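You operate a simulated robot arm through the tools that you are given. There is no shell and no other tool.

You are at the controls of a simulated two-armed robot. One attempt, no reset.

Task
Put the red plug and white pad in the stand drawer and get out the seal box.
Fine: seal box on top of the grey stand; shut the drawer. Leave the other things on the stand.
Where things are to end (x, y in the base frame): red plug within 60 mm of [610, -430]; seal box within 60 mm of [680, -320]; white pad within 60 mm of [560, -500].

The check looks at the end state, three seconds after you hand in, the way a careful person would. Anything else that was tipped, shoved, dropped, spilled or broken makes it a failure. Lids that push on must go on centred and level and be pressed home; caps that screw on are set level and turned clockwise until they are tight.

Robot
Two 7-joint arms with fingered hands on one trunk that stands fixed in place. Base frame: the origin is at the foot of the trunk, x ahead of it, y to its left, z up. Units: mm, rad, N and s.
The left shoulder is at [52, 170, 1110], the right one opposite. With the tool pointing down near the work surface each hand reaches from about 220 to 760 mm from the base axis, measured 20 degrees to its own side. Payload 4 kg a hand.
The tool frame of a hand sits at the grasp point between the pads (the TCP): z along the fingers, y along the line on which they close. The tips reach 26 mm beyond it. The gripper opens to 132 mm; its body begins 73 mm behind the TCP. The gripper is a hand of 4 fingers: y runs from the thumb to the fingers, the wrist lies at [0, 0, -224] in the tool frame, and closing takes about 1.5 s.
Orientation is that of the tool frame in the base frame, as [roll, pitch, yaw] about the fixed x, y, z axes, in that order (R = Rz(yaw) Ry(pitch) Rx(roll)). With the fingers straight down and closing along the base's y, the tool's x points along the base's -x, its y along +y and its z along -z.

Tools
- The arms move only by the tool move_arm. It takes "left_series", "right_series" or both (then of equal length, played together; a hand with none holds still); each is a list of rows, each a list of 7 numbers: the opening, from 0 (shut) to 1 (fully open), then the shift along the base's x, y, z in m, then the turn, a rotation vector about the base's x, y, z in degrees. In form: [[grip, tx, ty, tz, ax, ay, az], ...]. A call has 1 to 20 rows; each row shifts and turns the commanded pose from where the row before left it. A row lasts 0.2 s, in which the tool goes at most 50 mm and 0.15 rad; a call with a longer step from one row to the next is refused whole, and so is a gripper value outside its range. A pose out of reach is approached as far as the arm can. The call stops where the force on the tool passes 90 N (or 10 N more than at its start, if that is more) or the arm is blocked; 0.2 s more then pass. Each finger travels about 45 mm/s and halts on what it meets, pressing with about 27 N; the grip force reading is that of the motor and also rises with nothing between the fingers. The clock runs only during rows and for 0.2 s after the last one: add rows that do not move to give the fingers time. The reply holds the time, the measured pose of the TCP, the force on the tool along the base axes, the opening and the grip force, in the units named above and with some noise, with the torque about the TCP (base axes, N m) and any sound that the robot's microphone picked up, and new pictures: "pictures" is both (left out), scene, wrist or none (wrist: the cameras of the hands that moved).
- Cameras (640 x 400 px; columns grow to the right, rows downward): "scene" is now at [124.7, -44.2, 1276.5]; the picture's right is [-0.53, -0.85, 0.00], its down [-0.55, 0.34, -0.77] and it looks along [0.65, -0.40, -0.64] (base axes); focal length 258 px, centre (320, 200). "left" rides on the left gripper at [-68, 2, -97] in its tool frame; the picture's right is [-0.03, -1.00, 0.00], its down [0.82, -0.02, -0.58] and it looks along [0.58, -0.02, 0.82] (tool axes); focal length 270 px, centre (320, 200). "right" rides on the right gripper at [68, 2, -97] in its tool frame; the picture's right is [-0.02, 1.00, 0.00], its down [-0.82, -0.02, -0.58] and it looks along [-0.58, -0.01, 0.82] (tool axes); focal length 270 px, centre (320, 200). There is no depth. A picture from a camera that has moved, and an enlarged one, comes with that camera's place and axes in the base frame and with its lens.
- lift_body(by): moves the trunk up (or, below 0, down) by that many mm; the arms and the scene camera ride with it, the base frame stays. It gives what a move gives, with no picture.
- set_grasp(shape, hand): the hand has 4 fingers and takes this shape, open, in about a second: jaw (thumb against the fingers, like two jaws); tri (thumb and two fingers); tip (a fingertip pinch); poke (one finger out to press); point (the index stretched); flat (the hand flat); cup (the hand cupped); fist (a fist). The gripper value then closes the fingers along that shape, each until it touches; the sizes above hold for jaw. It gives what a move gives, with no picture.
- aim_head(pan, tilt): turns the head with the scene camera to pan (to the left, within 1.501 rad either way) and tilt (down, from -0.506 to 1.204), counted from straight ahead of the robot (the tilt from the chest, where the trunk bows). It gives what a move gives, and a new picture of the scene camera.
- zoom(camera, box): a new picture of the part [left, top, right, bottom] of that camera's present view, enlarged. The clock stands still meanwhile.
- close_job(): hands the job in; it is judged then, once.

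Places have to be worked out from the pictures, the camera data and where the tool is seen. Open the grippers and draw the arms clear of the work before you hand the job in, unless the task says otherwise.

The tools are called as name(argument=value, ...) on one line, values as JSON. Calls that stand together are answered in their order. move_arm: Moves the arms, as the interface text tells. Its arguments: {"type":"object","properties":{"left_series":{"type":"array","items":{"type":"array","items":{"type":"number"}}},"right_series":{"type":"array","items":{"type":"array","items":{"type":"number"}}},"pictures":{"type":"string","enum":["both","scene","wrist","none"]}},"required":[]} The other tools are called the same way: lift_body (by) moves the trunk up or down; set_grasp (shape, hand) gives the hand a shape; aim_head (pan, tilt) turns the head that bears the scene camera; zoom (camera, box) takes an enlarged picture of a part of a camera's view; close_job () hands the job in.

At the start:

```text
t: 0.0
left_tcp_pos: [470.9, -36.1, 1119.7]
left_tool_rot: [-3.141, 0.0, -3.142]
left_force: [-0.6, -0.4, 1.0]
left_moment: [-0.05, -0.03, 0.04]
left_gripper_width: 131.8
left_gripper_force: 0.0
left_shape: jaw
right_tcp_pos: [390.3, -469.3, 1024.8]
right_tool_rot: [-3.142, -0.001, -3.141]
right_force: [0.2, 0.7, 0.0]
right_moment: [-0.01, 0.05, -0.03]
right_gripper_width: 131.8
right_gripper_force: 0.0
right_shape: jaw
trunk travel left (down, up): [-340.0, 416.0]
head pan, tilt (commanded): [-0.553, 0.696]
```

scene: 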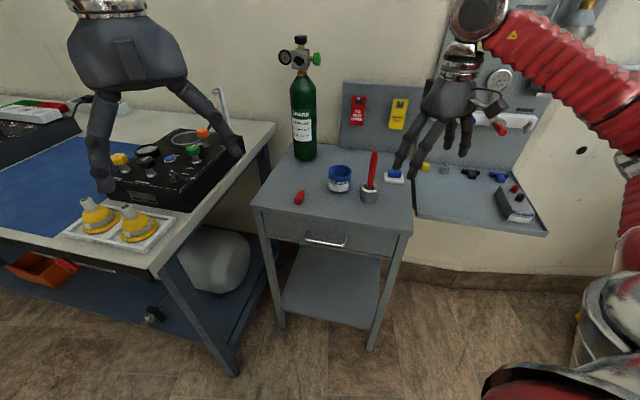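
right: 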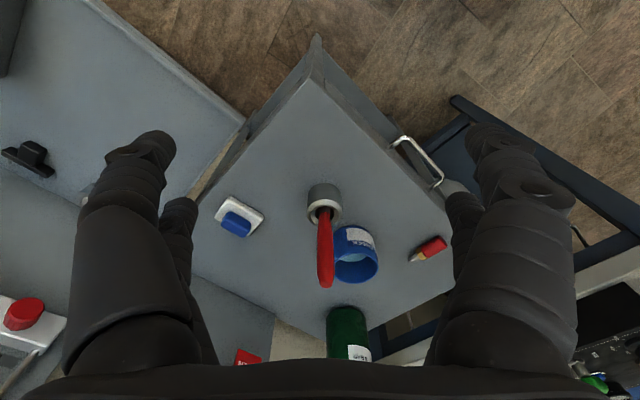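
left: 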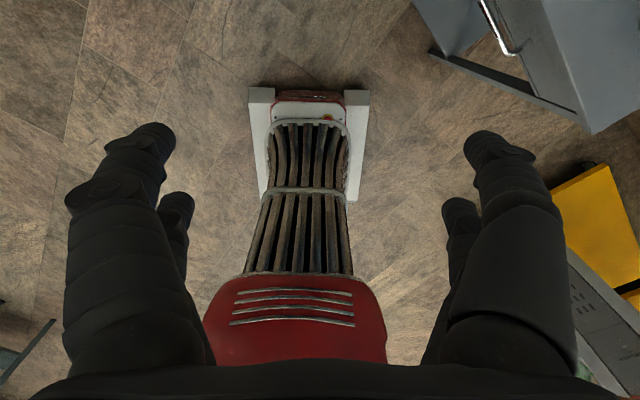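

I see the grey stand with a drawer, and on top a red plug, a blue tub, a brush in a grey holder, a white pad with blue, and a green bottle. I'll zoom in to look closer before moving.

zoom(camera="scene", box=[240, 130, 430, 260])

zoom(camera="right", box=[180, 100, 480, 290])

```text
3.08 times, centred on (335, 195) of scene
camera zoom: at [124.7, -44.2, 1276.5], right [-0.53, -0.85, 0.0], down [-0.55, 0.34, -0.77], along [0.65, -0.4, -0.64], focal length 793 px, centre (274, 215)
```

zoom: 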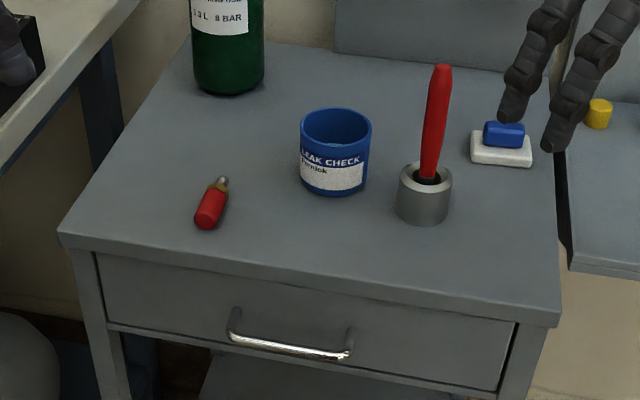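

```text
2.11 times, centred on (330, 195) of right
camera zoom: at [323.4, -466.6, 1123.4], right [0.02, 1.0, 0.0], down [0.82, -0.02, 0.58], along [0.58, -0.01, -0.82], focal length 569 px, centre (299, 210)
```

zoom: 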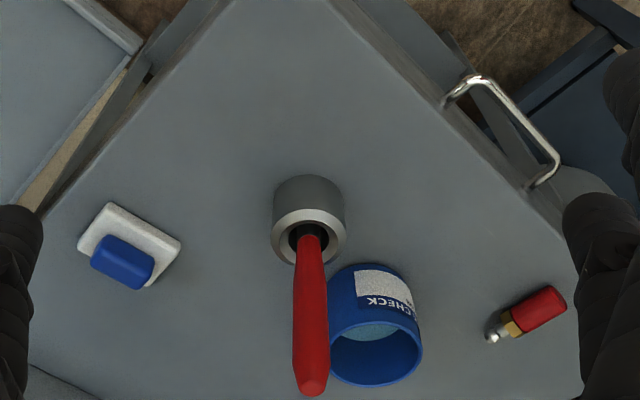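

The stand is turned about 45°: its front edge runs from about [692,-165] to [382,-478], and the drawer slides out toward (-0.71,+0.70). The handle bar is near [523,-306,722], the plug near [647,-300,808] and the pad near [573,-592,805]. I'll bring the left hand round to a tilted pre-grasp in front of the handle.

move_arm(left_series=[[1, 0, -0.012, -0.02, 0, 0, 7.5], [1, 0, -0.012, -0.02, 0, 0, 7.5], [1, 0, -0.012, -0.02, 0, 0, 7.5], [1, 0, -0.012, -0.02, 0, 0, 7.5], [1, 0, -0.012, -0.02, 0, 0, 7.5], [1, 0, -0.012, -0.02, 0, 0, 7.5], [1, -0.004, -0.015, -0.024, -5.3033, -5.3033, 0], [1, -0.004, -0.015, -0.024, -5.3033, -5.3033, 0], [1, -0.004, -0.015, -0.024, -5.3033, -5.3033, 0], [1, -0.004, -0.015, -0.024, -5.3033, -5.3033, 0], [1, -0.004, -0.015, -0.024, -5.3033, -5.3033, 0], [1, -0.004, -0.015, -0.024, -5.3033, -5.3033, 0]], pictures="both")

```text
t: 2.6
left_tcp_pos: [446.5, -198.8, 856.0]
left_tool_rot: [-2.354, 0.0, -2.356]
left_force: [0.4, -0.2, 0.5]
left_moment: [-0.01, -0.01, 0.0]
left_gripper_width: 132.0
left_gripper_force: 0.0
left_shape: jaw
right_tcp_pos: [390.6, -468.8, 1026.0]
right_tool_rot: [-3.139, -0.002, 3.14]
right_force: [-0.7, -0.9, 0.8]
right_moment: [-0.02, -0.02, -0.01]
right_gripper_width: 131.7
right_gripper_force: 0.1
right_shape: jaw
trunk travel left (down, up): [-340.0, 416.0]
head pan, tilt (commanded): [-0.553, 0.696]
camera scene: at [124.8, -44.1, 1276.4], right [-0.53, -0.85, 0.0], down [-0.55, 0.34, -0.77], along [0.65, -0.4, -0.64], focal length 258 px, centre (320, 200)
camera left: at [444.7, -99.5, 922.7], right [0.52, -0.48, 0.71], down [-0.86, -0.3, 0.42], along [0.01, -0.83, -0.56], focal length 270 px, centre (320, 200)
```

scene: 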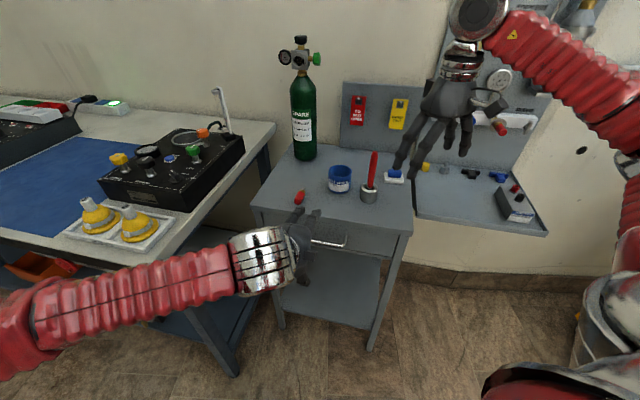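
left: 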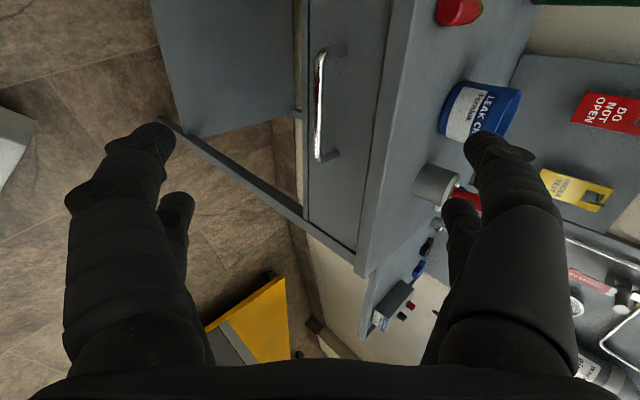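

The left hand has reached its tilted pose and the wrist camera shows the handle. I'll zoom in to fix its position.

zoom(camera="left", box=[260, 20, 420, 180])

zoom(camera="scene", box=[250, 190, 410, 290])

```text
2.50 times, centred on (340, 100) of left
camera zoom: at [444.7, -99.5, 922.7], right [0.52, -0.48, 0.71], down [-0.86, -0.3, 0.42], along [0.01, -0.83, -0.56], focal length 676 px, centre (270, 450)
```

zoom: 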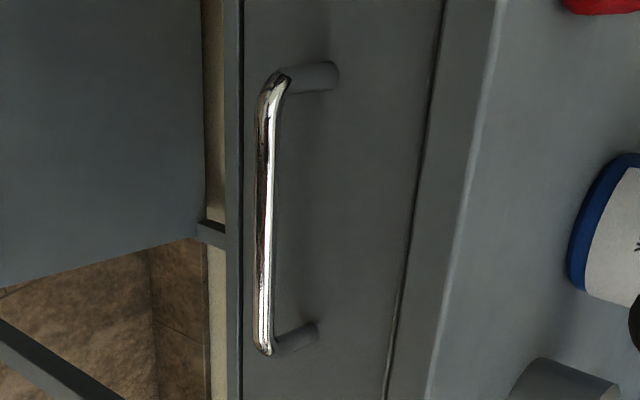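

```text
4.00 times, centred on (330, 240) of scene
camera zoom: at [124.8, -44.1, 1276.4], right [-0.53, -0.85, 0.0], down [-0.55, 0.34, -0.77], along [0.65, -0.4, -0.64], focal length 1031 px, centre (280, 40)
```

zoom: 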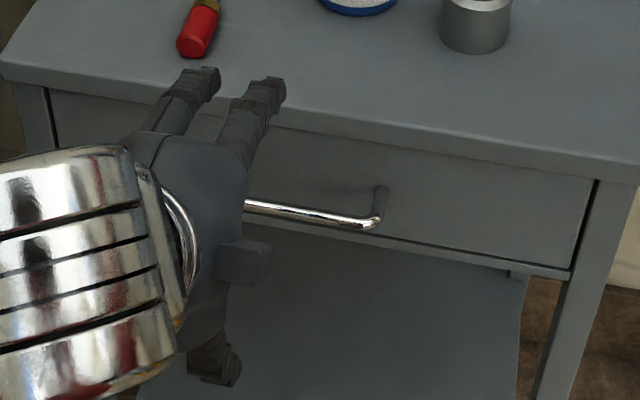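

The bar centre works out to about [528,-309,717], with roughly 38 mm of gap behind it. I'll flatten the hand to 30° below horizontal, partly close the fingers and stop about 80 mm short of the bar to check alignment.

move_arm(left_series=[[0.42, 0.0065, -0.0122, -0.0198, -5.3033, -5.3033, 0], [0.42, 0.0065, -0.0122, -0.0198, -5.3033, -5.3033, 0], [0.42, 0.0065, -0.0122, -0.0198, 0, 0, 0], [0.42, 0.0065, -0.0122, -0.0198, 0, 0, 0], [0.42, 0.0065, -0.0122, -0.0198, 0, 0, 0], [0.42, 0, 0, 0, 0, 0, 0]], pictures="both")

```text
t: 4.0
left_tcp_pos: [467.9, -256.6, 774.1]
left_tool_rot: [-2.181, -0.006, -2.361]
left_force: [-0.2, 0.6, 0.0]
left_moment: [-0.02, 0.02, -0.02]
left_gripper_width: 56.1
left_gripper_force: 0.0
left_shape: jaw
left hand out of reach, approached as far as the arm can: row 2
right_tcp_pos: [391.2, -468.7, 1027.3]
right_tool_rot: [3.142, -0.002, 3.141]
right_force: [-0.8, -0.3, -0.1]
right_moment: [0.0, 0.02, 0.01]
right_gripper_width: 132.1
right_gripper_force: 0.0
right_shape: jaw
trunk travel left (down, up): [-340.0, 416.0]
head pan, tilt (commanded): [-0.553, 0.696]
camera scene: at [124.7, -44.0, 1276.5], right [-0.53, -0.85, 0.0], down [-0.55, 0.34, -0.77], along [0.65, -0.4, -0.64], focal length 258 px, centre (320, 200)
camera left: at [460.1, -150.6, 827.4], right [0.42, -0.39, 0.82], down [-0.9, -0.25, 0.35], along [0.06, -0.89, -0.45], focal length 270 px, centre (320, 200)
```

scene: 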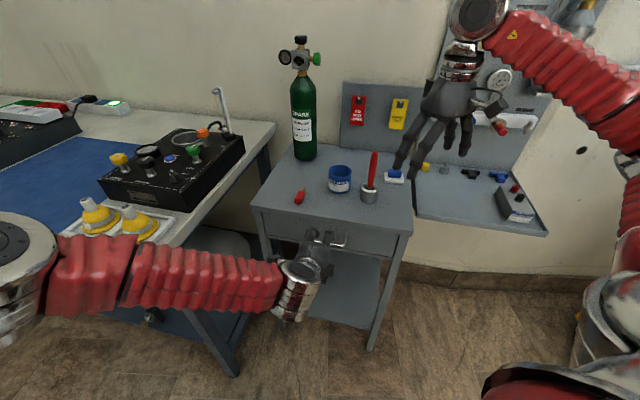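
left: 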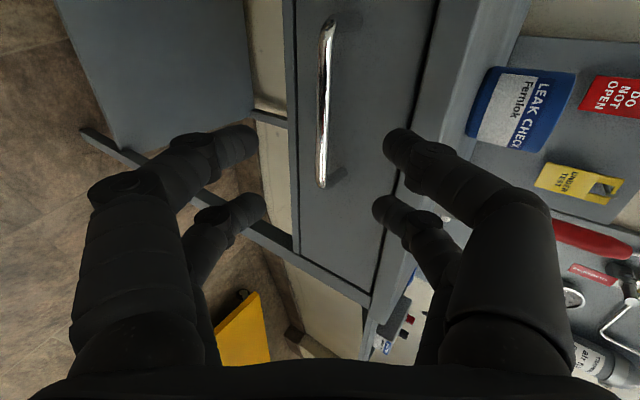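

The wrist stops at about 35° of tilt, so I'll ease back toward 42° while moving closer with a narrower opening. I estimate the bar 90 mm ahead of the TCP and nearly centred.

move_arm(left_series=[[0.34, 0.004, -0.004, -0.01, 4.95, 4.95, 0], [0.34, 0.009, -0.009, -0.01, 0, 0, 0], [0.34, 0, 0, 0, 0, 0, 0]], pictures="both")

```text
t: 4.8
left_tcp_pos: [480.7, -270.6, 754.4]
left_tool_rot: [-2.305, -0.004, -2.359]
left_force: [-0.5, -1.2, -0.3]
left_moment: [-0.01, -0.01, -0.03]
left_gripper_width: 45.3
left_gripper_force: 0.0
left_shape: jaw
right_tcp_pos: [390.4, -468.8, 1026.3]
right_tool_rot: [3.141, -0.001, 3.141]
right_force: [-0.8, -0.2, 0.5]
right_moment: [0.01, 0.01, -0.01]
right_gripper_width: 131.8
right_gripper_force: 0.0
right_shape: jaw
trunk travel left (down, up): [-340.0, 416.0]
head pan, tilt (commanded): [-0.553, 0.696]
camera scene: at [124.5, -44.2, 1276.5], right [-0.53, -0.85, 0.0], down [-0.55, 0.34, -0.77], along [0.65, -0.4, -0.64], focal length 258 px, centre (320, 200)
camera left: at [478.0, -168.5, 817.1], right [0.49, -0.45, 0.74], down [-0.87, -0.28, 0.41], along [0.02, -0.85, -0.53], focal length 270 px, centre (320, 200)
```

scene: 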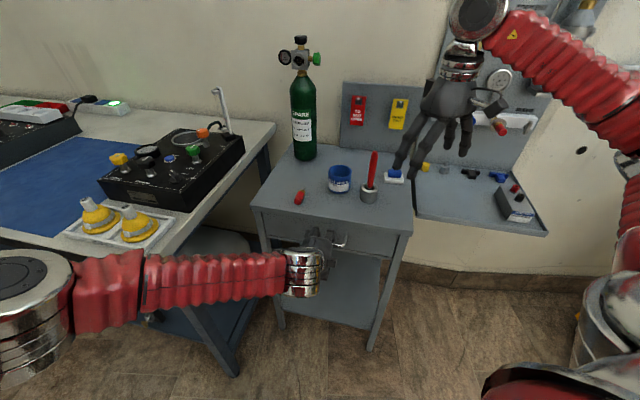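
left: 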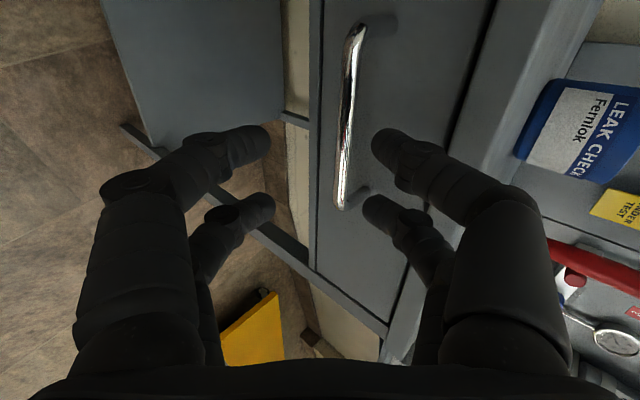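

The tilt is now 42°, with the bar about 14 mm to the thumb side of the axis and 63 mm ahead. I'll recentre slightly and advance most of the way, watching for contact.

move_arm(left_series=[[0.34, 0.0095, -0.0095, -0.009, 0, 0, 0], [0.34, 0.0095, -0.0095, -0.01, 0, 0, 0], [0.34, 0.006, -0.006, -0.008, 0, 0, 0]], pictures="both")

```text
t: 5.6
left_tcp_pos: [506.5, -295.6, 727.9]
left_tool_rot: [-2.305, -0.005, -2.36]
left_force: [-0.1, 0.3, 0.6]
left_moment: [-0.01, -0.02, 0.03]
left_gripper_width: 45.2
left_gripper_force: 0.1
left_shape: jaw
right_tcp_pos: [390.5, -469.1, 1026.0]
right_tool_rot: [-3.141, -0.002, 3.14]
right_force: [0.7, 0.6, 0.1]
right_moment: [-0.01, -0.03, 0.04]
right_gripper_width: 131.9
right_gripper_force: 0.0
right_shape: jaw
trunk travel left (down, up): [-340.0, 416.0]
head pan, tilt (commanded): [-0.553, 0.696]
camera scene: at [124.7, -44.3, 1276.5], right [-0.53, -0.85, 0.0], down [-0.55, 0.34, -0.77], along [0.65, -0.4, -0.64], focal length 258 px, centre (320, 200)
camera left: at [503.3, -193.7, 789.8], right [0.49, -0.45, 0.74], down [-0.87, -0.28, 0.41], along [0.02, -0.85, -0.53], focal length 270 px, centre (320, 200)
```

scene: 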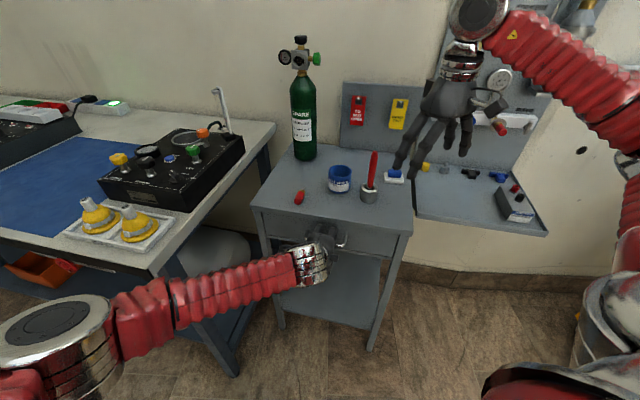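
left: 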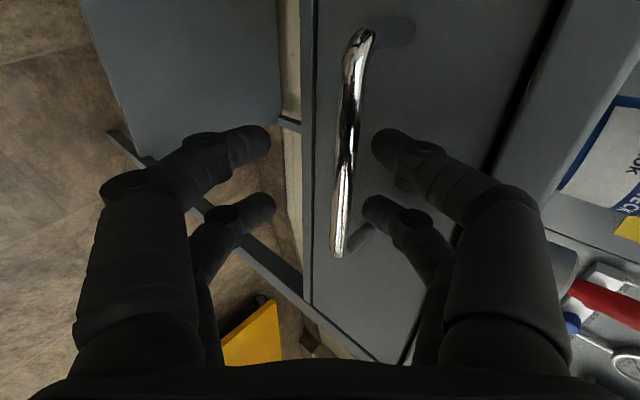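

The bar now sits between the open fingers, about 16 mm beyond the TCP. I'll advance 5 mm more and close on it.

move_arm(left_series=[[0.34, 0.0026, -0.0026, -0.0034, 0, 0, 0], [0.0, 0, 0, 0, 0, 0, 0], [0.0, 0, 0, 0, 0, 0, 0], [0.0, 0, 0, 0, 0, 0, 0], [0.0, 0, 0, 0, 0, 0, 0], [0.0, 0, 0, 0, 0, 0, 0], [0.0, 0, 0, 0, 0, 0, 0]], pictures="wrist")

```text
t: 7.2
left_tcp_pos: [508.9, -298.2, 724.7]
left_tool_rot: [-2.304, -0.005, -2.361]
left_force: [2.5, -4.7, -0.3]
left_moment: [0.07, -0.03, -0.01]
left_gripper_width: 4.8
left_gripper_force: 26.6
left_shape: jaw
right_tcp_pos: [391.4, -469.2, 1026.4]
right_tool_rot: [-3.141, -0.001, -3.14]
right_force: [0.6, -0.3, 0.1]
right_moment: [-0.01, -0.01, 0.02]
right_gripper_width: 131.9
right_gripper_force: 0.0
right_shape: jaw
trunk travel left (down, up): [-340.0, 416.0]
head pan, tilt (commanded): [-0.553, 0.696]
camera left: at [505.8, -196.6, 786.7], right [0.49, -0.45, 0.74], down [-0.87, -0.28, 0.41], along [0.02, -0.85, -0.53], focal length 270 px, centre (320, 200)
```

left: 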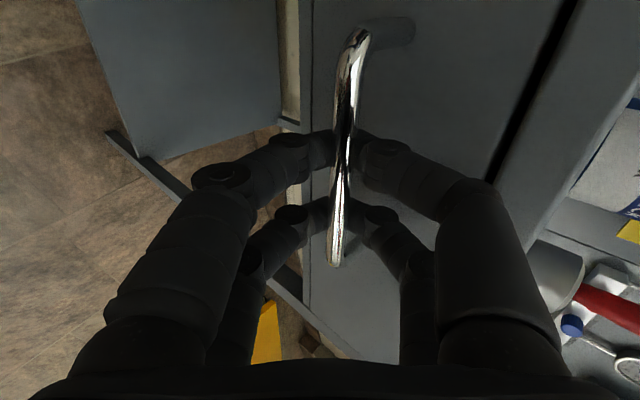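

The fingers have closed around the bar. I'll pull gently along the drawer axis and see whether it follows.

move_arm(left_series=[[0.0, -0.005, 0.005, 0, 0, 0, 0], [0.0, -0.007, 0.007, 0, 0, 0, 0], [0.0, -0.008, 0.008, 0, 0, 0, 0], [0.0, -0.008, 0.008, 0, 0, 0, 0], [0.0, 0, 0, 0, 0, 0, 0]], pictures="both")

```text
t: 8.4
left_tcp_pos: [480.0, -270.3, 724.9]
left_tool_rot: [-2.306, -0.005, -2.359]
left_force: [0.4, -1.4, -2.0]
left_moment: [-0.03, 0.03, -0.01]
left_gripper_width: 4.4
left_gripper_force: 26.5
left_shape: jaw
right_tcp_pos: [389.3, -469.6, 1026.4]
right_tool_rot: [3.142, -0.003, 3.141]
right_force: [0.0, -0.1, 0.2]
right_moment: [0.0, 0.01, 0.03]
right_gripper_width: 132.0
right_gripper_force: 0.0
right_shape: jaw
trunk travel left (down, up): [-340.0, 416.0]
head pan, tilt (commanded): [-0.553, 0.696]
camera scene: at [124.8, -44.3, 1276.4], right [-0.53, -0.85, 0.0], down [-0.55, 0.34, -0.77], along [0.65, -0.4, -0.64], focal length 258 px, centre (320, 200)
camera left: at [477.5, -168.2, 786.5], right [0.49, -0.45, 0.74], down [-0.87, -0.28, 0.41], along [0.02, -0.85, -0.53], focal length 270 px, centre (320, 200)
```

scene: 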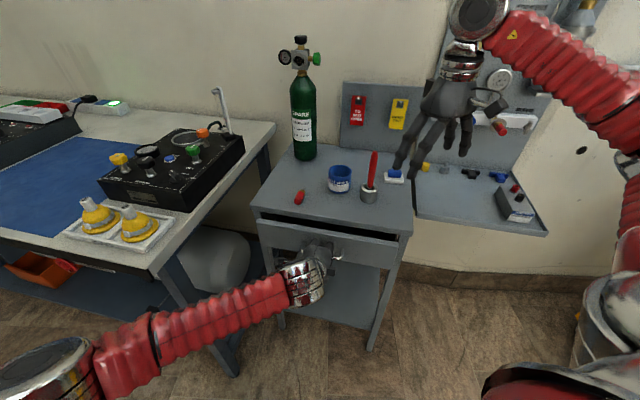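
left: 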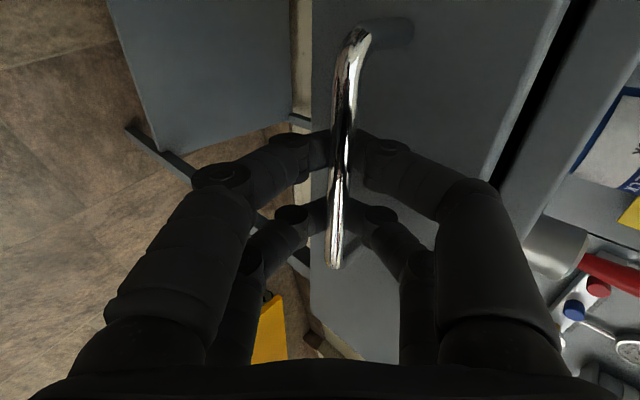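

The drawer follows. I'll keep pulling steadily, 10 mm per row, so nothing inside slides.

move_arm(left_series=[[0.0, -0.007, 0.007, 0, 0, 0, 0], [0.0, -0.007, 0.007, 0, 0, 0, 0], [0.0, -0.007, 0.007, 0, 0, 0, 0], [0.0, -0.007, 0.007, 0, 0, 0, 0], [0.0, -0.007, 0.007, 0, 0, 0, 0], [0.0, -0.007, 0.007, 0, 0, 0, 0], [0.0, -0.007, 0.007, 0, 0, 0, 0], [0.0, -0.007, 0.007, 0, 0, 0, 0], [0.0, -0.007, 0.007, 0, 0, 0, 0], [0.0, 0, 0, 0, 0, 0, 0]], pictures="both")

```text
t: 10.6
left_tcp_pos: [417.7, -207.0, 723.9]
left_tool_rot: [-2.305, -0.004, -2.359]
left_force: [0.9, -0.1, -2.5]
left_moment: [0.04, 0.0, 0.04]
left_gripper_width: 4.6
left_gripper_force: 27.9
left_shape: jaw
right_tcp_pos: [390.4, -469.3, 1026.1]
right_tool_rot: [3.141, 0.0, -3.141]
right_force: [-0.6, 0.4, 0.9]
right_moment: [-0.01, 0.04, -0.01]
right_gripper_width: 131.9
right_gripper_force: 0.0
right_shape: jaw
trunk travel left (down, up): [-340.0, 416.0]
head pan, tilt (commanded): [-0.553, 0.696]
camera scene: at [124.9, -44.3, 1276.4], right [-0.53, -0.85, 0.0], down [-0.55, 0.34, -0.77], along [0.65, -0.4, -0.64], focal length 258 px, centre (320, 200)
camera left: at [414.8, -105.6, 786.5], right [0.49, -0.45, 0.74], down [-0.87, -0.28, 0.41], along [0.02, -0.85, -0.53], focal length 270 px, centre (320, 200)
```

scene: 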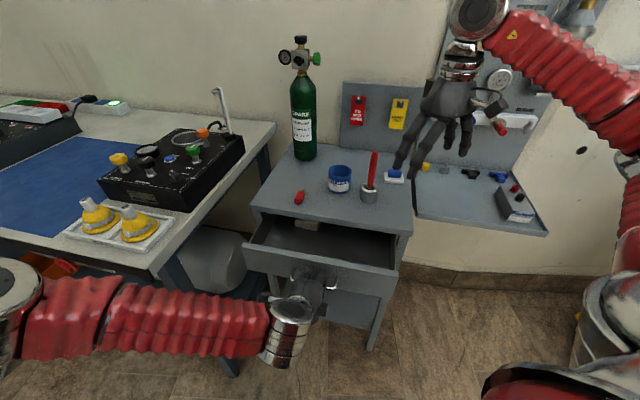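
left: 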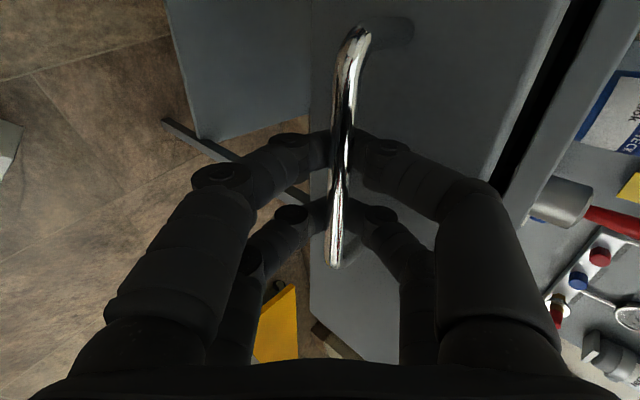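

The drawer is out about 130 mm and something pale is visible inside. I'll pull about 80 mm more.

move_arm(left_series=[[0.0, -0.007, 0.007, 0, 0, 0, 0], [0.0, -0.007, 0.007, 0, 0, 0, 0], [0.0, -0.007, 0.007, 0, 0, 0, 0], [0.0, -0.007, 0.007, 0, 0, 0, 0], [0.0, -0.007, 0.007, 0, 0, 0, 0], [0.0, -0.007, 0.007, 0, 0, 0, 0], [0.0, -0.007, 0.007, 0, 0, 0, 0], [0.0, -0.007, 0.007, 0, 0, 0, 0], [0.0, 0, 0, 0, 0, 0, 0]], pictures="both")

zoom(camera="scene", box=[220, 130, 430, 300])

```text
t: 12.6
left_tcp_pos: [410.6, -200.9, 723.8]
left_tool_rot: [-2.305, -0.004, -2.361]
left_force: [-0.4, -0.8, -2.0]
left_moment: [0.01, 0.05, -0.01]
left_gripper_width: 4.4
left_gripper_force: 27.1
left_shape: jaw
left hand out of reach, approached as far as the arm can: row 2, 3, 4, 5, 6, 7, 8
right_tcp_pos: [390.1, -468.2, 1026.0]
right_tool_rot: [3.141, -0.001, 3.14]
right_force: [0.2, 0.5, 0.4]
right_moment: [0.01, -0.02, 0.0]
right_gripper_width: 132.2
right_gripper_force: 0.1
right_shape: jaw
trunk travel left (down, up): [-340.0, 416.0]
head pan, tilt (commanded): [-0.553, 0.696]
camera scene: at [124.7, -44.4, 1276.4], right [-0.53, -0.85, 0.0], down [-0.55, 0.34, -0.77], along [0.65, -0.4, -0.64], focal length 258 px, centre (320, 200)
camera left: at [408.0, -98.5, 786.6], right [0.49, -0.46, 0.74], down [-0.87, -0.28, 0.41], along [0.02, -0.85, -0.53], focal length 270 px, centre (320, 200)
```

scene: 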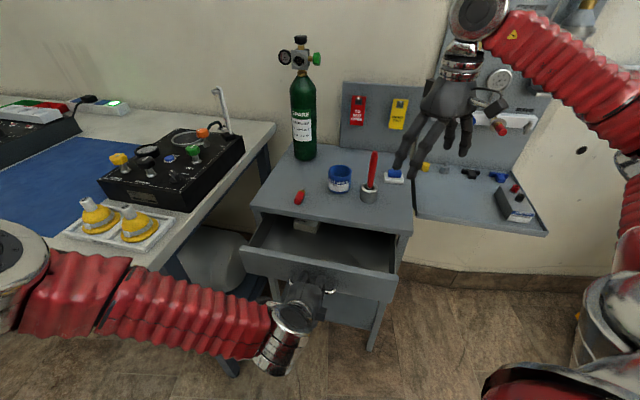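
left: 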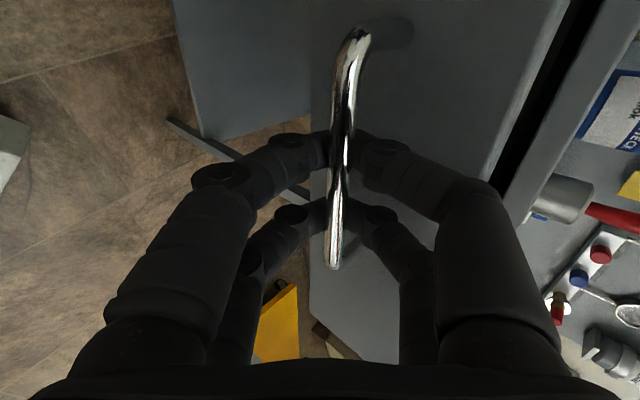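

```text
2.35 times, centred on (325, 215) of scene
camera zoom: at [124.7, -44.4, 1276.4], right [-0.53, -0.85, 0.0], down [-0.55, 0.34, -0.77], along [0.65, -0.4, -0.64], focal length 607 px, centre (308, 165)
```

zoom: 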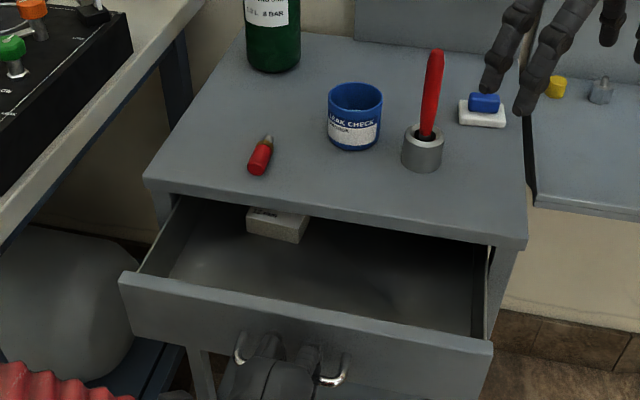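

The left arm has run out of reach at this tilt, with the drawer open about 138 mm. I'll roll the hand steeper about the round bar to free the wrist, then pull further.

move_arm(left_series=[[0.0, 0.0008, -0.0008, 0.0007, 4.95, 4.95, 0], [0.0, 0.0008, -0.0008, 0.0007, 4.95, 4.95, 0], [0.0, 0.0008, -0.0008, 0.0007, 4.95, 4.95, 0], [0.0, 0, 0, 0, 0, 0, 0]], pictures="wrist")

```text
t: 13.6
left_tcp_pos: [413.2, -201.7, 725.9]
left_tool_rot: [-2.672, -0.005, -2.357]
left_force: [0.5, 0.6, -1.8]
left_moment: [0.01, 0.0, -0.03]
left_gripper_width: 4.7
left_gripper_force: 26.9
left_shape: jaw
right_tcp_pos: [390.6, -469.0, 1025.9]
right_tool_rot: [-3.141, -0.002, 3.141]
right_force: [-0.7, 0.3, -0.3]
right_moment: [0.02, 0.0, 0.03]
right_gripper_width: 131.6
right_gripper_force: 0.1
right_shape: jaw
trunk travel left (down, up): [-340.0, 416.0]
head pan, tilt (commanded): [-0.553, 0.696]
camera left: at [430.0, -120.0, 810.5], right [0.65, -0.61, 0.45], down [-0.75, -0.4, 0.53], along [-0.14, -0.68, -0.72], focal length 270 px, centre (320, 200)
```

left: 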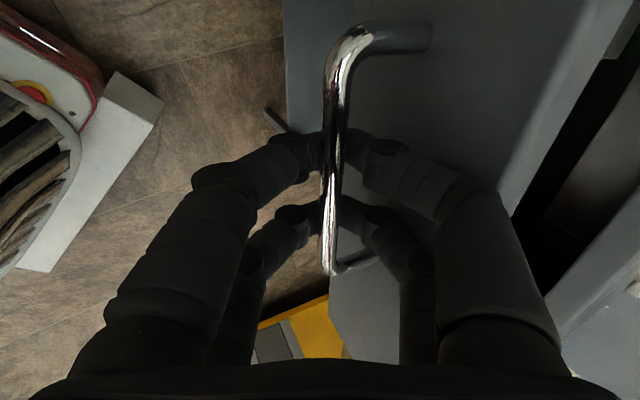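

Rolling about the bar worked and the grip is still on it. I'll pull further now.

move_arm(left_series=[[0.0, -0.007, 0.007, 0, 0, 0, 0], [0.0, -0.007, 0.007, 0, 0, 0, 0], [0.0, -0.007, 0.007, 0, 0, 0, 0], [0.0, -0.007, 0.007, 0, 0, 0, 0], [0.0, -0.007, 0.007, 0, 0, 0, 0], [0.0, -0.007, 0.007, 0, 0, 0, 0], [0.0, -0.007, 0.007, 0, 0, 0, 0], [0.0, -0.007, 0.007, 0, 0, 0, 0], [0.0, 0, 0, 0, 0, 0, 0]], pictures="both")

zoom(camera="scene", box=[220, 130, 430, 300])

```text
t: 15.6
left_tcp_pos: [357.6, -145.4, 726.3]
left_tool_rot: [-2.672, -0.007, -2.359]
left_force: [-0.2, 0.2, 0.3]
left_moment: [-0.01, 0.03, 0.01]
left_gripper_width: 4.6
left_gripper_force: 27.2
left_shape: jaw
right_tcp_pos: [390.5, -467.8, 1027.0]
right_tool_rot: [-3.141, -0.002, 3.141]
right_force: [1.2, 0.5, -0.3]
right_moment: [0.01, 0.0, 0.03]
right_gripper_width: 131.7
right_gripper_force: 0.0
right_shape: jaw
trunk travel left (down, up): [-340.0, 416.0]
head pan, tilt (commanded): [-0.553, 0.696]
camera scene: at [124.7, -44.2, 1276.5], right [-0.53, -0.85, 0.0], down [-0.55, 0.34, -0.77], along [0.65, -0.4, -0.64], focal length 258 px, centre (320, 200)
camera left: at [373.7, -64.2, 810.3], right [0.65, -0.61, 0.45], down [-0.75, -0.4, 0.53], along [-0.14, -0.68, -0.72], focal length 270 px, centre (320, 200)
```

scene: 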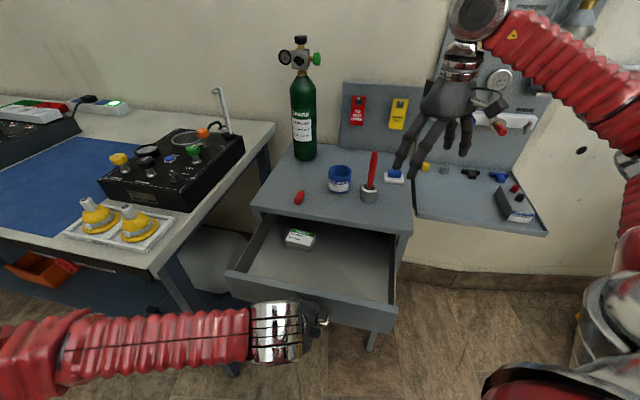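
left: 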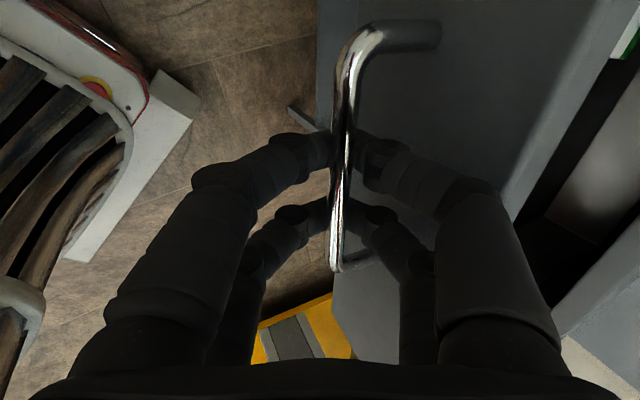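

```text
2.35 times, centred on (325, 215) of scene
camera zoom: at [124.7, -44.2, 1276.5], right [-0.53, -0.85, 0.0], down [-0.55, 0.34, -0.77], along [0.65, -0.4, -0.64], focal length 607 px, centre (308, 165)
```

zoom: 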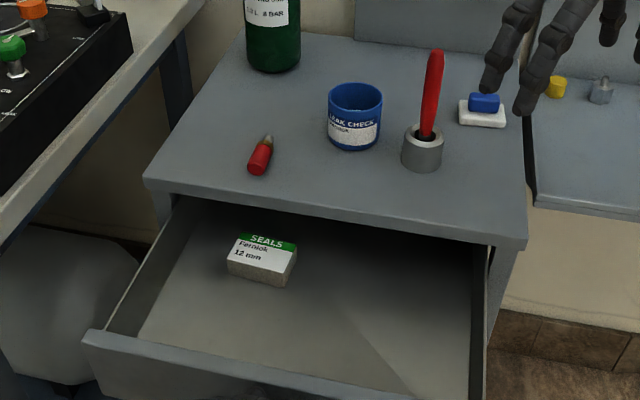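

The seal box ("SEALS, Fernlok 12 mm") is now visible, but its centre is only about 14 mm clear of the tabletop edge. I'll pull about 60 mm more, watching the force for the end stop.

move_arm(left_series=[[0.0, -0.007, 0.007, 0, 0, 0, 0], [0.0, -0.007, 0.007, 0, 0, 0, 0], [0.0, -0.007, 0.007, 0, 0, 0, 0], [0.0, 0, 0, 0, 0, 0, 0]], pictures="none")

```text
t: 16.6
left_tcp_pos: [336.7, -125.1, 727.5]
left_tool_rot: [-2.672, -0.007, -2.357]
left_force: [-0.5, -0.6, -1.8]
left_moment: [-0.01, -0.03, -0.01]
left_gripper_width: 4.4
left_gripper_force: 27.2
left_shape: jaw
right_tcp_pos: [391.9, -469.4, 1026.1]
right_tool_rot: [-3.14, -0.002, 3.141]
right_force: [-0.8, 0.4, -0.5]
right_moment: [0.03, -0.01, 0.02]
right_gripper_width: 131.9
right_gripper_force: 0.1
right_shape: jaw
trunk travel left (down, up): [-340.0, 416.0]
head pan, tilt (commanded): [-0.553, 0.696]
```

The pull is still smooth with no end-stop force, so I'll go about 30 mm further.

move_arm(left_series=[[0.0, -0.007, 0.007, 0, 0, 0, 0], [0.0, -0.007, 0.007, 0, 0, 0, 0], [0.0, -0.007, 0.007, 0, 0, 0, 0], [0.0, 0, 0, 0, 0, 0, 0]], pictures="both")

zoom(camera="scene", box=[200, 150, 430, 330])

```text
t: 17.6
left_tcp_pos: [315.1, -103.3, 725.9]
left_tool_rot: [-2.672, -0.007, -2.356]
left_force: [0.0, 0.2, 0.3]
left_moment: [0.0, 0.01, -0.02]
left_gripper_width: 4.4
left_gripper_force: 27.7
left_shape: jaw
right_tcp_pos: [390.7, -467.7, 1026.8]
right_tool_rot: [-3.14, 0.001, 3.14]
right_force: [-1.1, 0.2, -1.0]
right_moment: [0.01, -0.01, 0.0]
right_gripper_width: 131.8
right_gripper_force: 0.1
right_shape: jaw
trunk travel left (down, up): [-340.0, 416.0]
head pan, tilt (commanded): [-0.553, 0.696]
camera scene: at [124.6, -44.2, 1276.5], right [-0.53, -0.85, 0.0], down [-0.55, 0.34, -0.77], along [0.65, -0.4, -0.64], focal length 258 px, centre (320, 200)
camera left: at [331.5, -21.7, 810.3], right [0.65, -0.61, 0.45], down [-0.75, -0.4, 0.53], along [-0.14, -0.68, -0.72], focal length 270 px, centre (320, 200)
```

scene: 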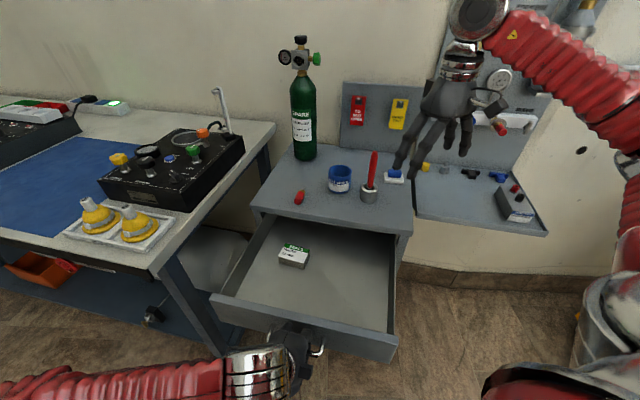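
left: 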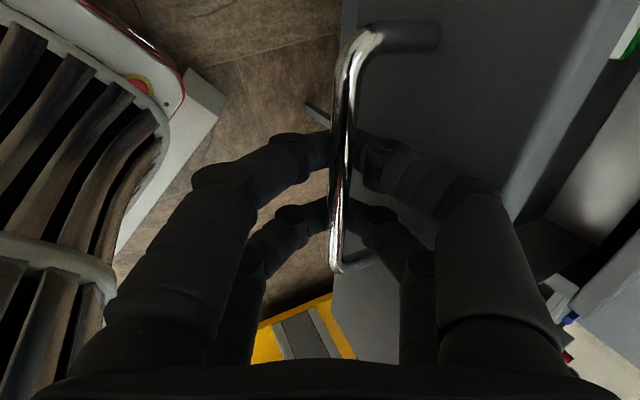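

```text
2.22 times, centred on (315, 240) of scene
camera zoom: at [124.6, -44.2, 1276.5], right [-0.53, -0.85, 0.0], down [-0.55, 0.34, -0.77], along [0.65, -0.4, -0.64], focal length 573 px, centre (331, 111)
```

zoom: 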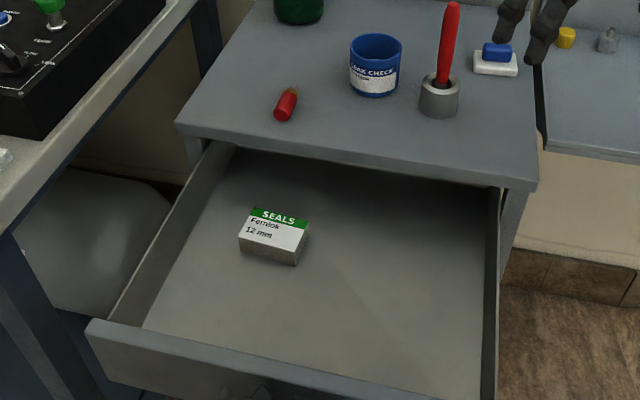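

The drawer is out about 275 mm and the box stands well clear of the edge. I'll open the left fingers slightly, slide up and off the handle, then withdraw the left arm up and to the left.

move_arm(left_series=[[0.18, 0, 0, 0, 0, 0, 0], [0.18, 0, 0, 0, 0, 0, 0], [0.18, 0, 0, 0, 0, 0, 0], [0.18, -0.0045, 0.0045, 0.013, 0, 0, 0], [0.18, -0.0045, 0.0045, 0.013, 0, 0, 0], [0.18, -0.0064, 0.0064, 0.018, 0, 0, 0], [0.18, -0.0064, 0.0064, 0.018, 0, 0, 0], [0.3, -0.0064, 0.0064, 0.018, 0, 0, 0], [0.5, 0, 0.01, 0.03, 0, 0, 0], [0.5, 0.005, 0.03, 0.03, 0, 0, 0], [0.5, 0.005, 0.03, 0.03, 0, 0, 0], [0.5, 0.005, 0.03, 0.03, 0, 0, 0], [0.5, 0.005, 0.03, 0.03, 0, 0, 0], [0.5, 0.005, 0.03, 0.03, 0, 0, 0], [0.5, 0.005, 0.03, 0.0, 0, 0, 0], [0.5, 0, 0, 0, 0, 0, 0]], pictures="both")

```text
t: 21.0
left_tcp_pos: [363.1, 78.0, 990.1]
left_tool_rot: [-2.672, -0.006, -2.358]
left_force: [-0.3, 0.1, 0.5]
left_moment: [0.0, 0.01, -0.03]
left_gripper_width: 65.7
left_gripper_force: 0.1
left_shape: jaw
left hand out of reach, approached as far as the arm can: row 11, 12, 13, 14, 15
right_tcp_pos: [389.7, -468.4, 1027.2]
right_tool_rot: [3.141, -0.002, -3.141]
right_force: [1.1, -0.3, 0.1]
right_moment: [-0.03, 0.03, 0.0]
right_gripper_width: 132.1
right_gripper_force: 0.0
right_shape: jaw
trunk travel left (down, up): [-340.0, 416.0]
head pan, tilt (commanded): [-0.553, 0.696]
camera scene: at [124.6, -44.3, 1276.4], right [-0.53, -0.85, 0.0], down [-0.55, 0.34, -0.77], along [0.65, -0.4, -0.64], focal length 258 px, centre (320, 200)
camera left: at [381.1, 160.0, 1075.6], right [0.65, -0.61, 0.45], down [-0.75, -0.4, 0.53], along [-0.14, -0.68, -0.72], focal length 270 px, centre (320, 200)
```

scene: 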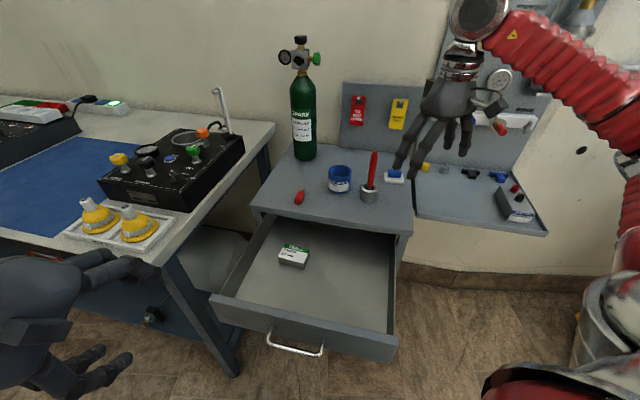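
left: 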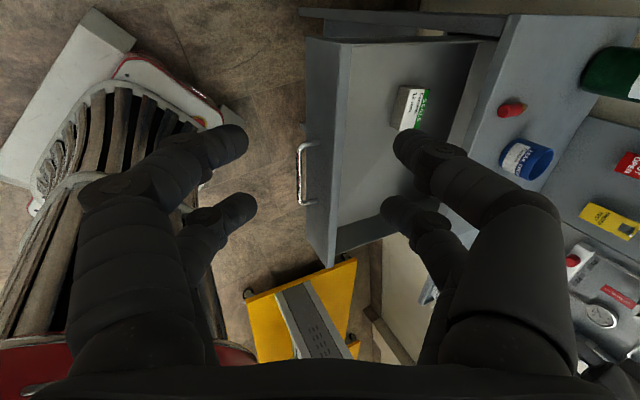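

The left arm is clear and the drawer stays open. Next I'll bring the right hand over the red plug, yawed -45° so the fingers close across its axis.

move_arm(right_series=[[0.6, 0, 0.028, 0, 0, 0, -7.5], [0.6, 0, 0.028, 0, 0, 0, -7.5], [0.6, 0, 0.028, 0, 0, 0, -7.5], [0.6, 0, 0.028, 0, 0, 0, -7.5], [0.6, 0, 0.028, 0, 0, 0, -7.5], [0.6, 0, 0.028, 0, 0, 0, -7.5], [0.6, 0.04, 0, 0, 0, 0, 0], [0.6, 0.04, 0, 0, 0, 0, 0], [0.6, 0.04, 0, -0.01, 0, 0, 0], [0.6, 0.04, 0, -0.02, 0, 0, 0], [0.6, 0.04, 0, -0.02, 0, 0, 0], [0.6, 0.04, 0, -0.02, 0, 0, 0], [0.6, 0, 0, 0, 0, 0, 0]], pictures="both")

```text
t: 23.8
left_tcp_pos: [364.2, 77.4, 991.1]
left_tool_rot: [-2.672, -0.008, -2.358]
left_force: [-0.3, -0.2, 0.1]
left_moment: [-0.01, -0.01, -0.02]
left_gripper_width: 65.1
left_gripper_force: 0.0
left_shape: jaw
right_tcp_pos: [681.8, -412.7, 956.7]
right_tool_rot: [-3.141, 0.001, 2.358]
right_force: [-0.1, -0.4, -0.1]
right_moment: [-0.01, 0.01, -0.02]
right_gripper_width: 79.8
right_gripper_force: 0.0
right_shape: jaw
right hand out of reach, approached as far as the arm can: row 5, 6
trunk travel left (down, up): [-340.0, 416.0]
head pan, tilt (commanded): [-0.553, 0.696]
camera scene: at [124.4, -44.3, 1276.5], right [-0.53, -0.85, 0.0], down [-0.55, 0.34, -0.77], along [0.65, -0.4, -0.64], focal length 258 px, centre (320, 200)
camera right: at [634.8, -362.3, 1054.2], right [0.72, 0.69, 0.0], down [0.56, -0.59, 0.58], along [0.4, -0.42, -0.82], focal length 270 px, centre (320, 200)
```

scene: 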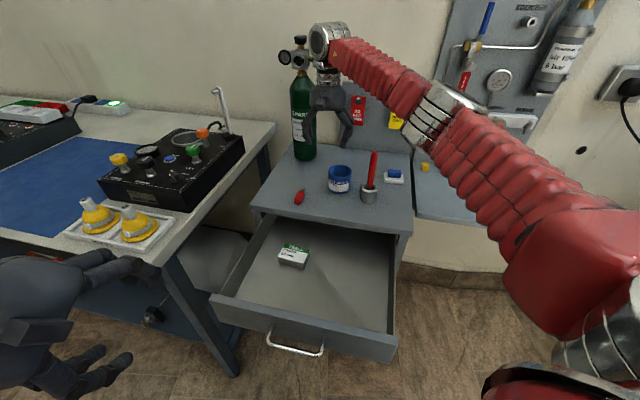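
right: 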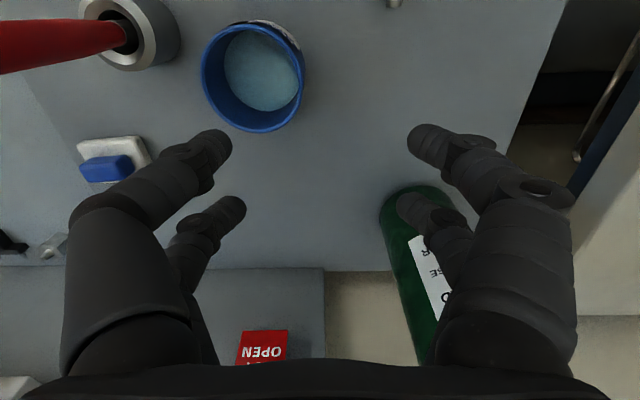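

The hand ended at [682,-413,957] because two rows were out of reach, and nothing was touched. The plug's tip shows near [671,-323], so I'll shift over the plug at about [648,-302].

move_arm(right_series=[[0.6, -0.009, 0.028, 0, 0, 0, 0], [0.6, -0.009, 0.028, 0, 0, 0, 0], [0.6, -0.008, 0.028, 0, 0, 0, 0], [0.6, -0.008, 0.027, 0, 0, 0, 0], [0.6, 0, 0, 0, 0, 0, 0]], pictures="both")

```text
t: 25.0
left_tcp_pos: [363.9, 76.3, 990.5]
left_tool_rot: [-2.671, -0.009, -2.357]
left_force: [0.3, -0.1, -0.2]
left_moment: [-0.01, 0.0, -0.03]
left_gripper_width: 65.5
left_gripper_force: 0.1
left_shape: jaw
right_tcp_pos: [647.2, -301.6, 956.3]
right_tool_rot: [-3.139, 0.001, 2.356]
right_force: [-1.2, -0.1, 0.1]
right_moment: [0.02, 0.0, -0.04]
right_gripper_width: 79.8
right_gripper_force: 0.1
right_shape: jaw
trunk travel left (down, up): [-340.0, 416.0]
head pan, tilt (commanded): [-0.553, 0.696]
camera scene: at [124.9, -44.1, 1276.4], right [-0.53, -0.85, 0.0], down [-0.55, 0.34, -0.77], along [0.65, -0.4, -0.64], focal length 258 px, centre (320, 200)
camera right: at [601.7, -251.0, 1053.3], right [0.72, 0.69, 0.0], down [0.56, -0.59, 0.58], along [0.4, -0.42, -0.82], focal length 270 px, centre (320, 200)
```

scene: 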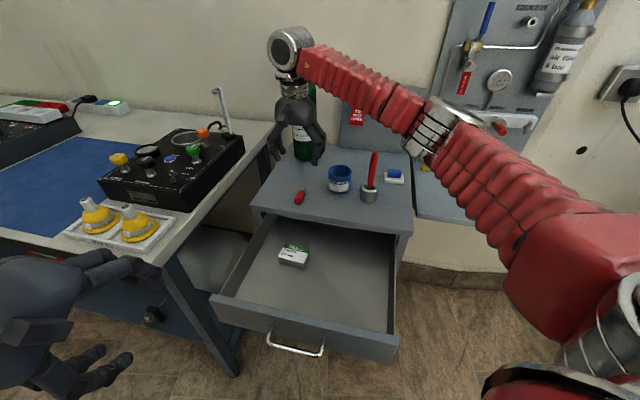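
right: 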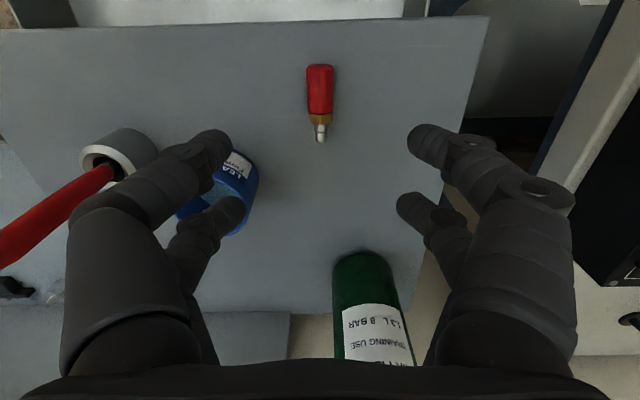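

The plug lies right along the image axis, with its red body centred at about [642,-292] and the tabletop at about z=801. I'll centre on the body and descend to just above it, then check.

move_arm(right_series=[[0.45, -0.005, 0.0095, -0.01, 0, 0, 0], [0.45, 0, 0, -0.024, 0, 0, 0], [0.45, 0, 0, -0.024, 0, 0, 0], [0.45, 0, 0, -0.024, 0, 0, 0], [0.45, 0, 0, -0.02, 0, 0, 0], [0.45, 0, 0, 0, 0, 0, 0]], pictures="both")

zoom(camera="scene", box=[250, 120, 350, 220])

```text
t: 26.4
left_tcp_pos: [364.1, 78.4, 991.9]
left_tool_rot: [-2.673, -0.006, -2.359]
left_force: [0.8, 0.2, 0.0]
left_moment: [0.01, 0.02, 0.0]
left_gripper_width: 65.5
left_gripper_force: 0.0
left_shape: jaw
right_tcp_pos: [643.1, -291.5, 853.4]
right_tool_rot: [-3.142, 0.0, 2.356]
right_force: [-0.8, -0.2, 0.4]
right_moment: [-0.01, 0.02, -0.01]
right_gripper_width: 59.9
right_gripper_force: 0.1
right_shape: jaw
trunk travel left (down, up): [-340.0, 416.0]
head pan, tilt (commanded): [-0.553, 0.696]
camera scene: at [124.8, -44.1, 1276.5], right [-0.53, -0.85, 0.0], down [-0.55, 0.34, -0.77], along [0.65, -0.4, -0.64], focal length 258 px, centre (320, 200)
camera right: at [596.3, -241.3, 951.3], right [0.72, 0.69, 0.0], down [0.56, -0.59, 0.58], along [0.4, -0.42, -0.82], focal length 270 px, centre (320, 200)
```

scene: 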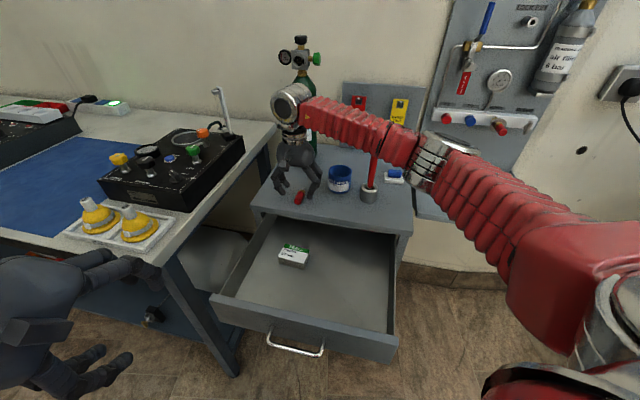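
right: 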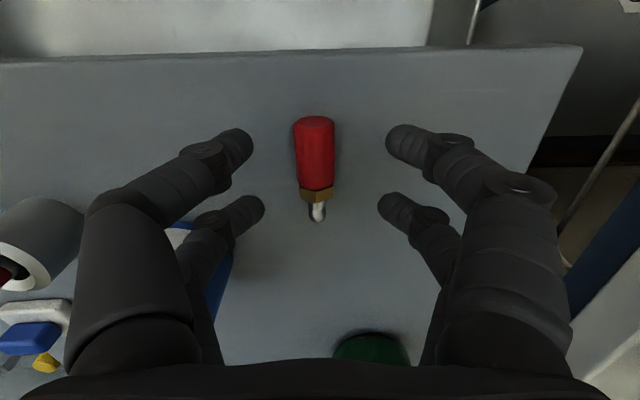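

```text
4.00 times, centred on (300, 170) of scene
camera zoom: at [124.8, -44.1, 1276.5], right [-0.53, -0.85, 0.0], down [-0.55, 0.34, -0.77], along [0.65, -0.4, -0.64], focal length 1031 px, centre (400, 320)
```

zoom: 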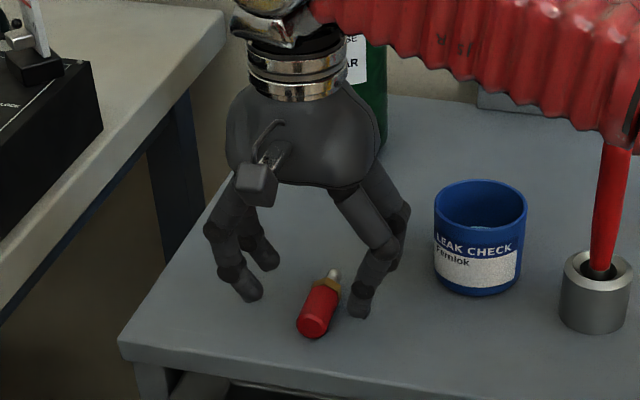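

The plug is centred between the fingers. I'll descend about 23 mm, so the tips are about 4 mm off the table, and close.

move_arm(right_series=[[0.45, -0.001, 0.0005, -0.012, 0, 0, 0], [0.45, 0, 0, -0.0105, 0, 0, 0], [0.45, 0, 0, 0, 0, 0, 0], [0.0, 0, 0, 0, 0, 0, 0], [0.0, 0, 0, 0, 0, 0, 0], [0.0, 0, 0, 0, 0, 0, 0], [0.0, 0, 0, 0, 0, 0, 0], [0.0, 0, 0, 0, 0, 0, 0], [0.0, 0, 0, 0, 0, 0, 0]], pictures="both")

```text
t: 28.4
left_tcp_pos: [364.4, 78.7, 991.6]
left_tool_rot: [-2.672, -0.006, -2.359]
left_force: [0.8, -0.3, -0.3]
left_moment: [0.05, -0.03, 0.0]
left_gripper_width: 65.5
left_gripper_force: 0.0
left_shape: jaw
right_tcp_pos: [641.0, -290.8, 831.7]
right_tool_rot: [-3.141, -0.001, 2.356]
right_force: [-0.3, -1.7, 1.5]
right_moment: [-0.05, 0.0, 0.02]
right_gripper_width: 15.8
right_gripper_force: 26.7
right_shape: jaw
trunk travel left (down, up): [-340.0, 416.0]
head pan, tilt (commanded): [-0.553, 0.696]
camera scene: at [124.6, -44.1, 1276.5], right [-0.53, -0.85, 0.0], down [-0.55, 0.34, -0.77], along [0.65, -0.4, -0.64], focal length 258 px, centre (320, 200)
camera right: at [595.0, -240.6, 929.5], right [0.72, 0.69, 0.0], down [0.56, -0.59, 0.58], along [0.4, -0.42, -0.82], focal length 270 px, centre (320, 200)
```

scene: 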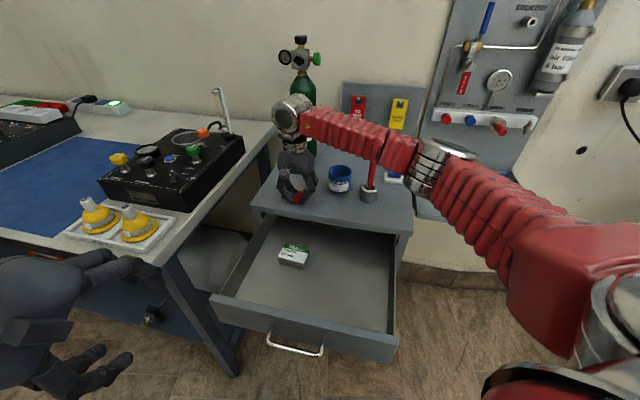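
right: 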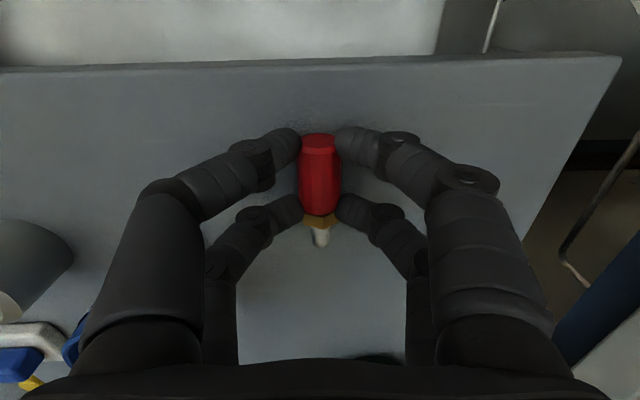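

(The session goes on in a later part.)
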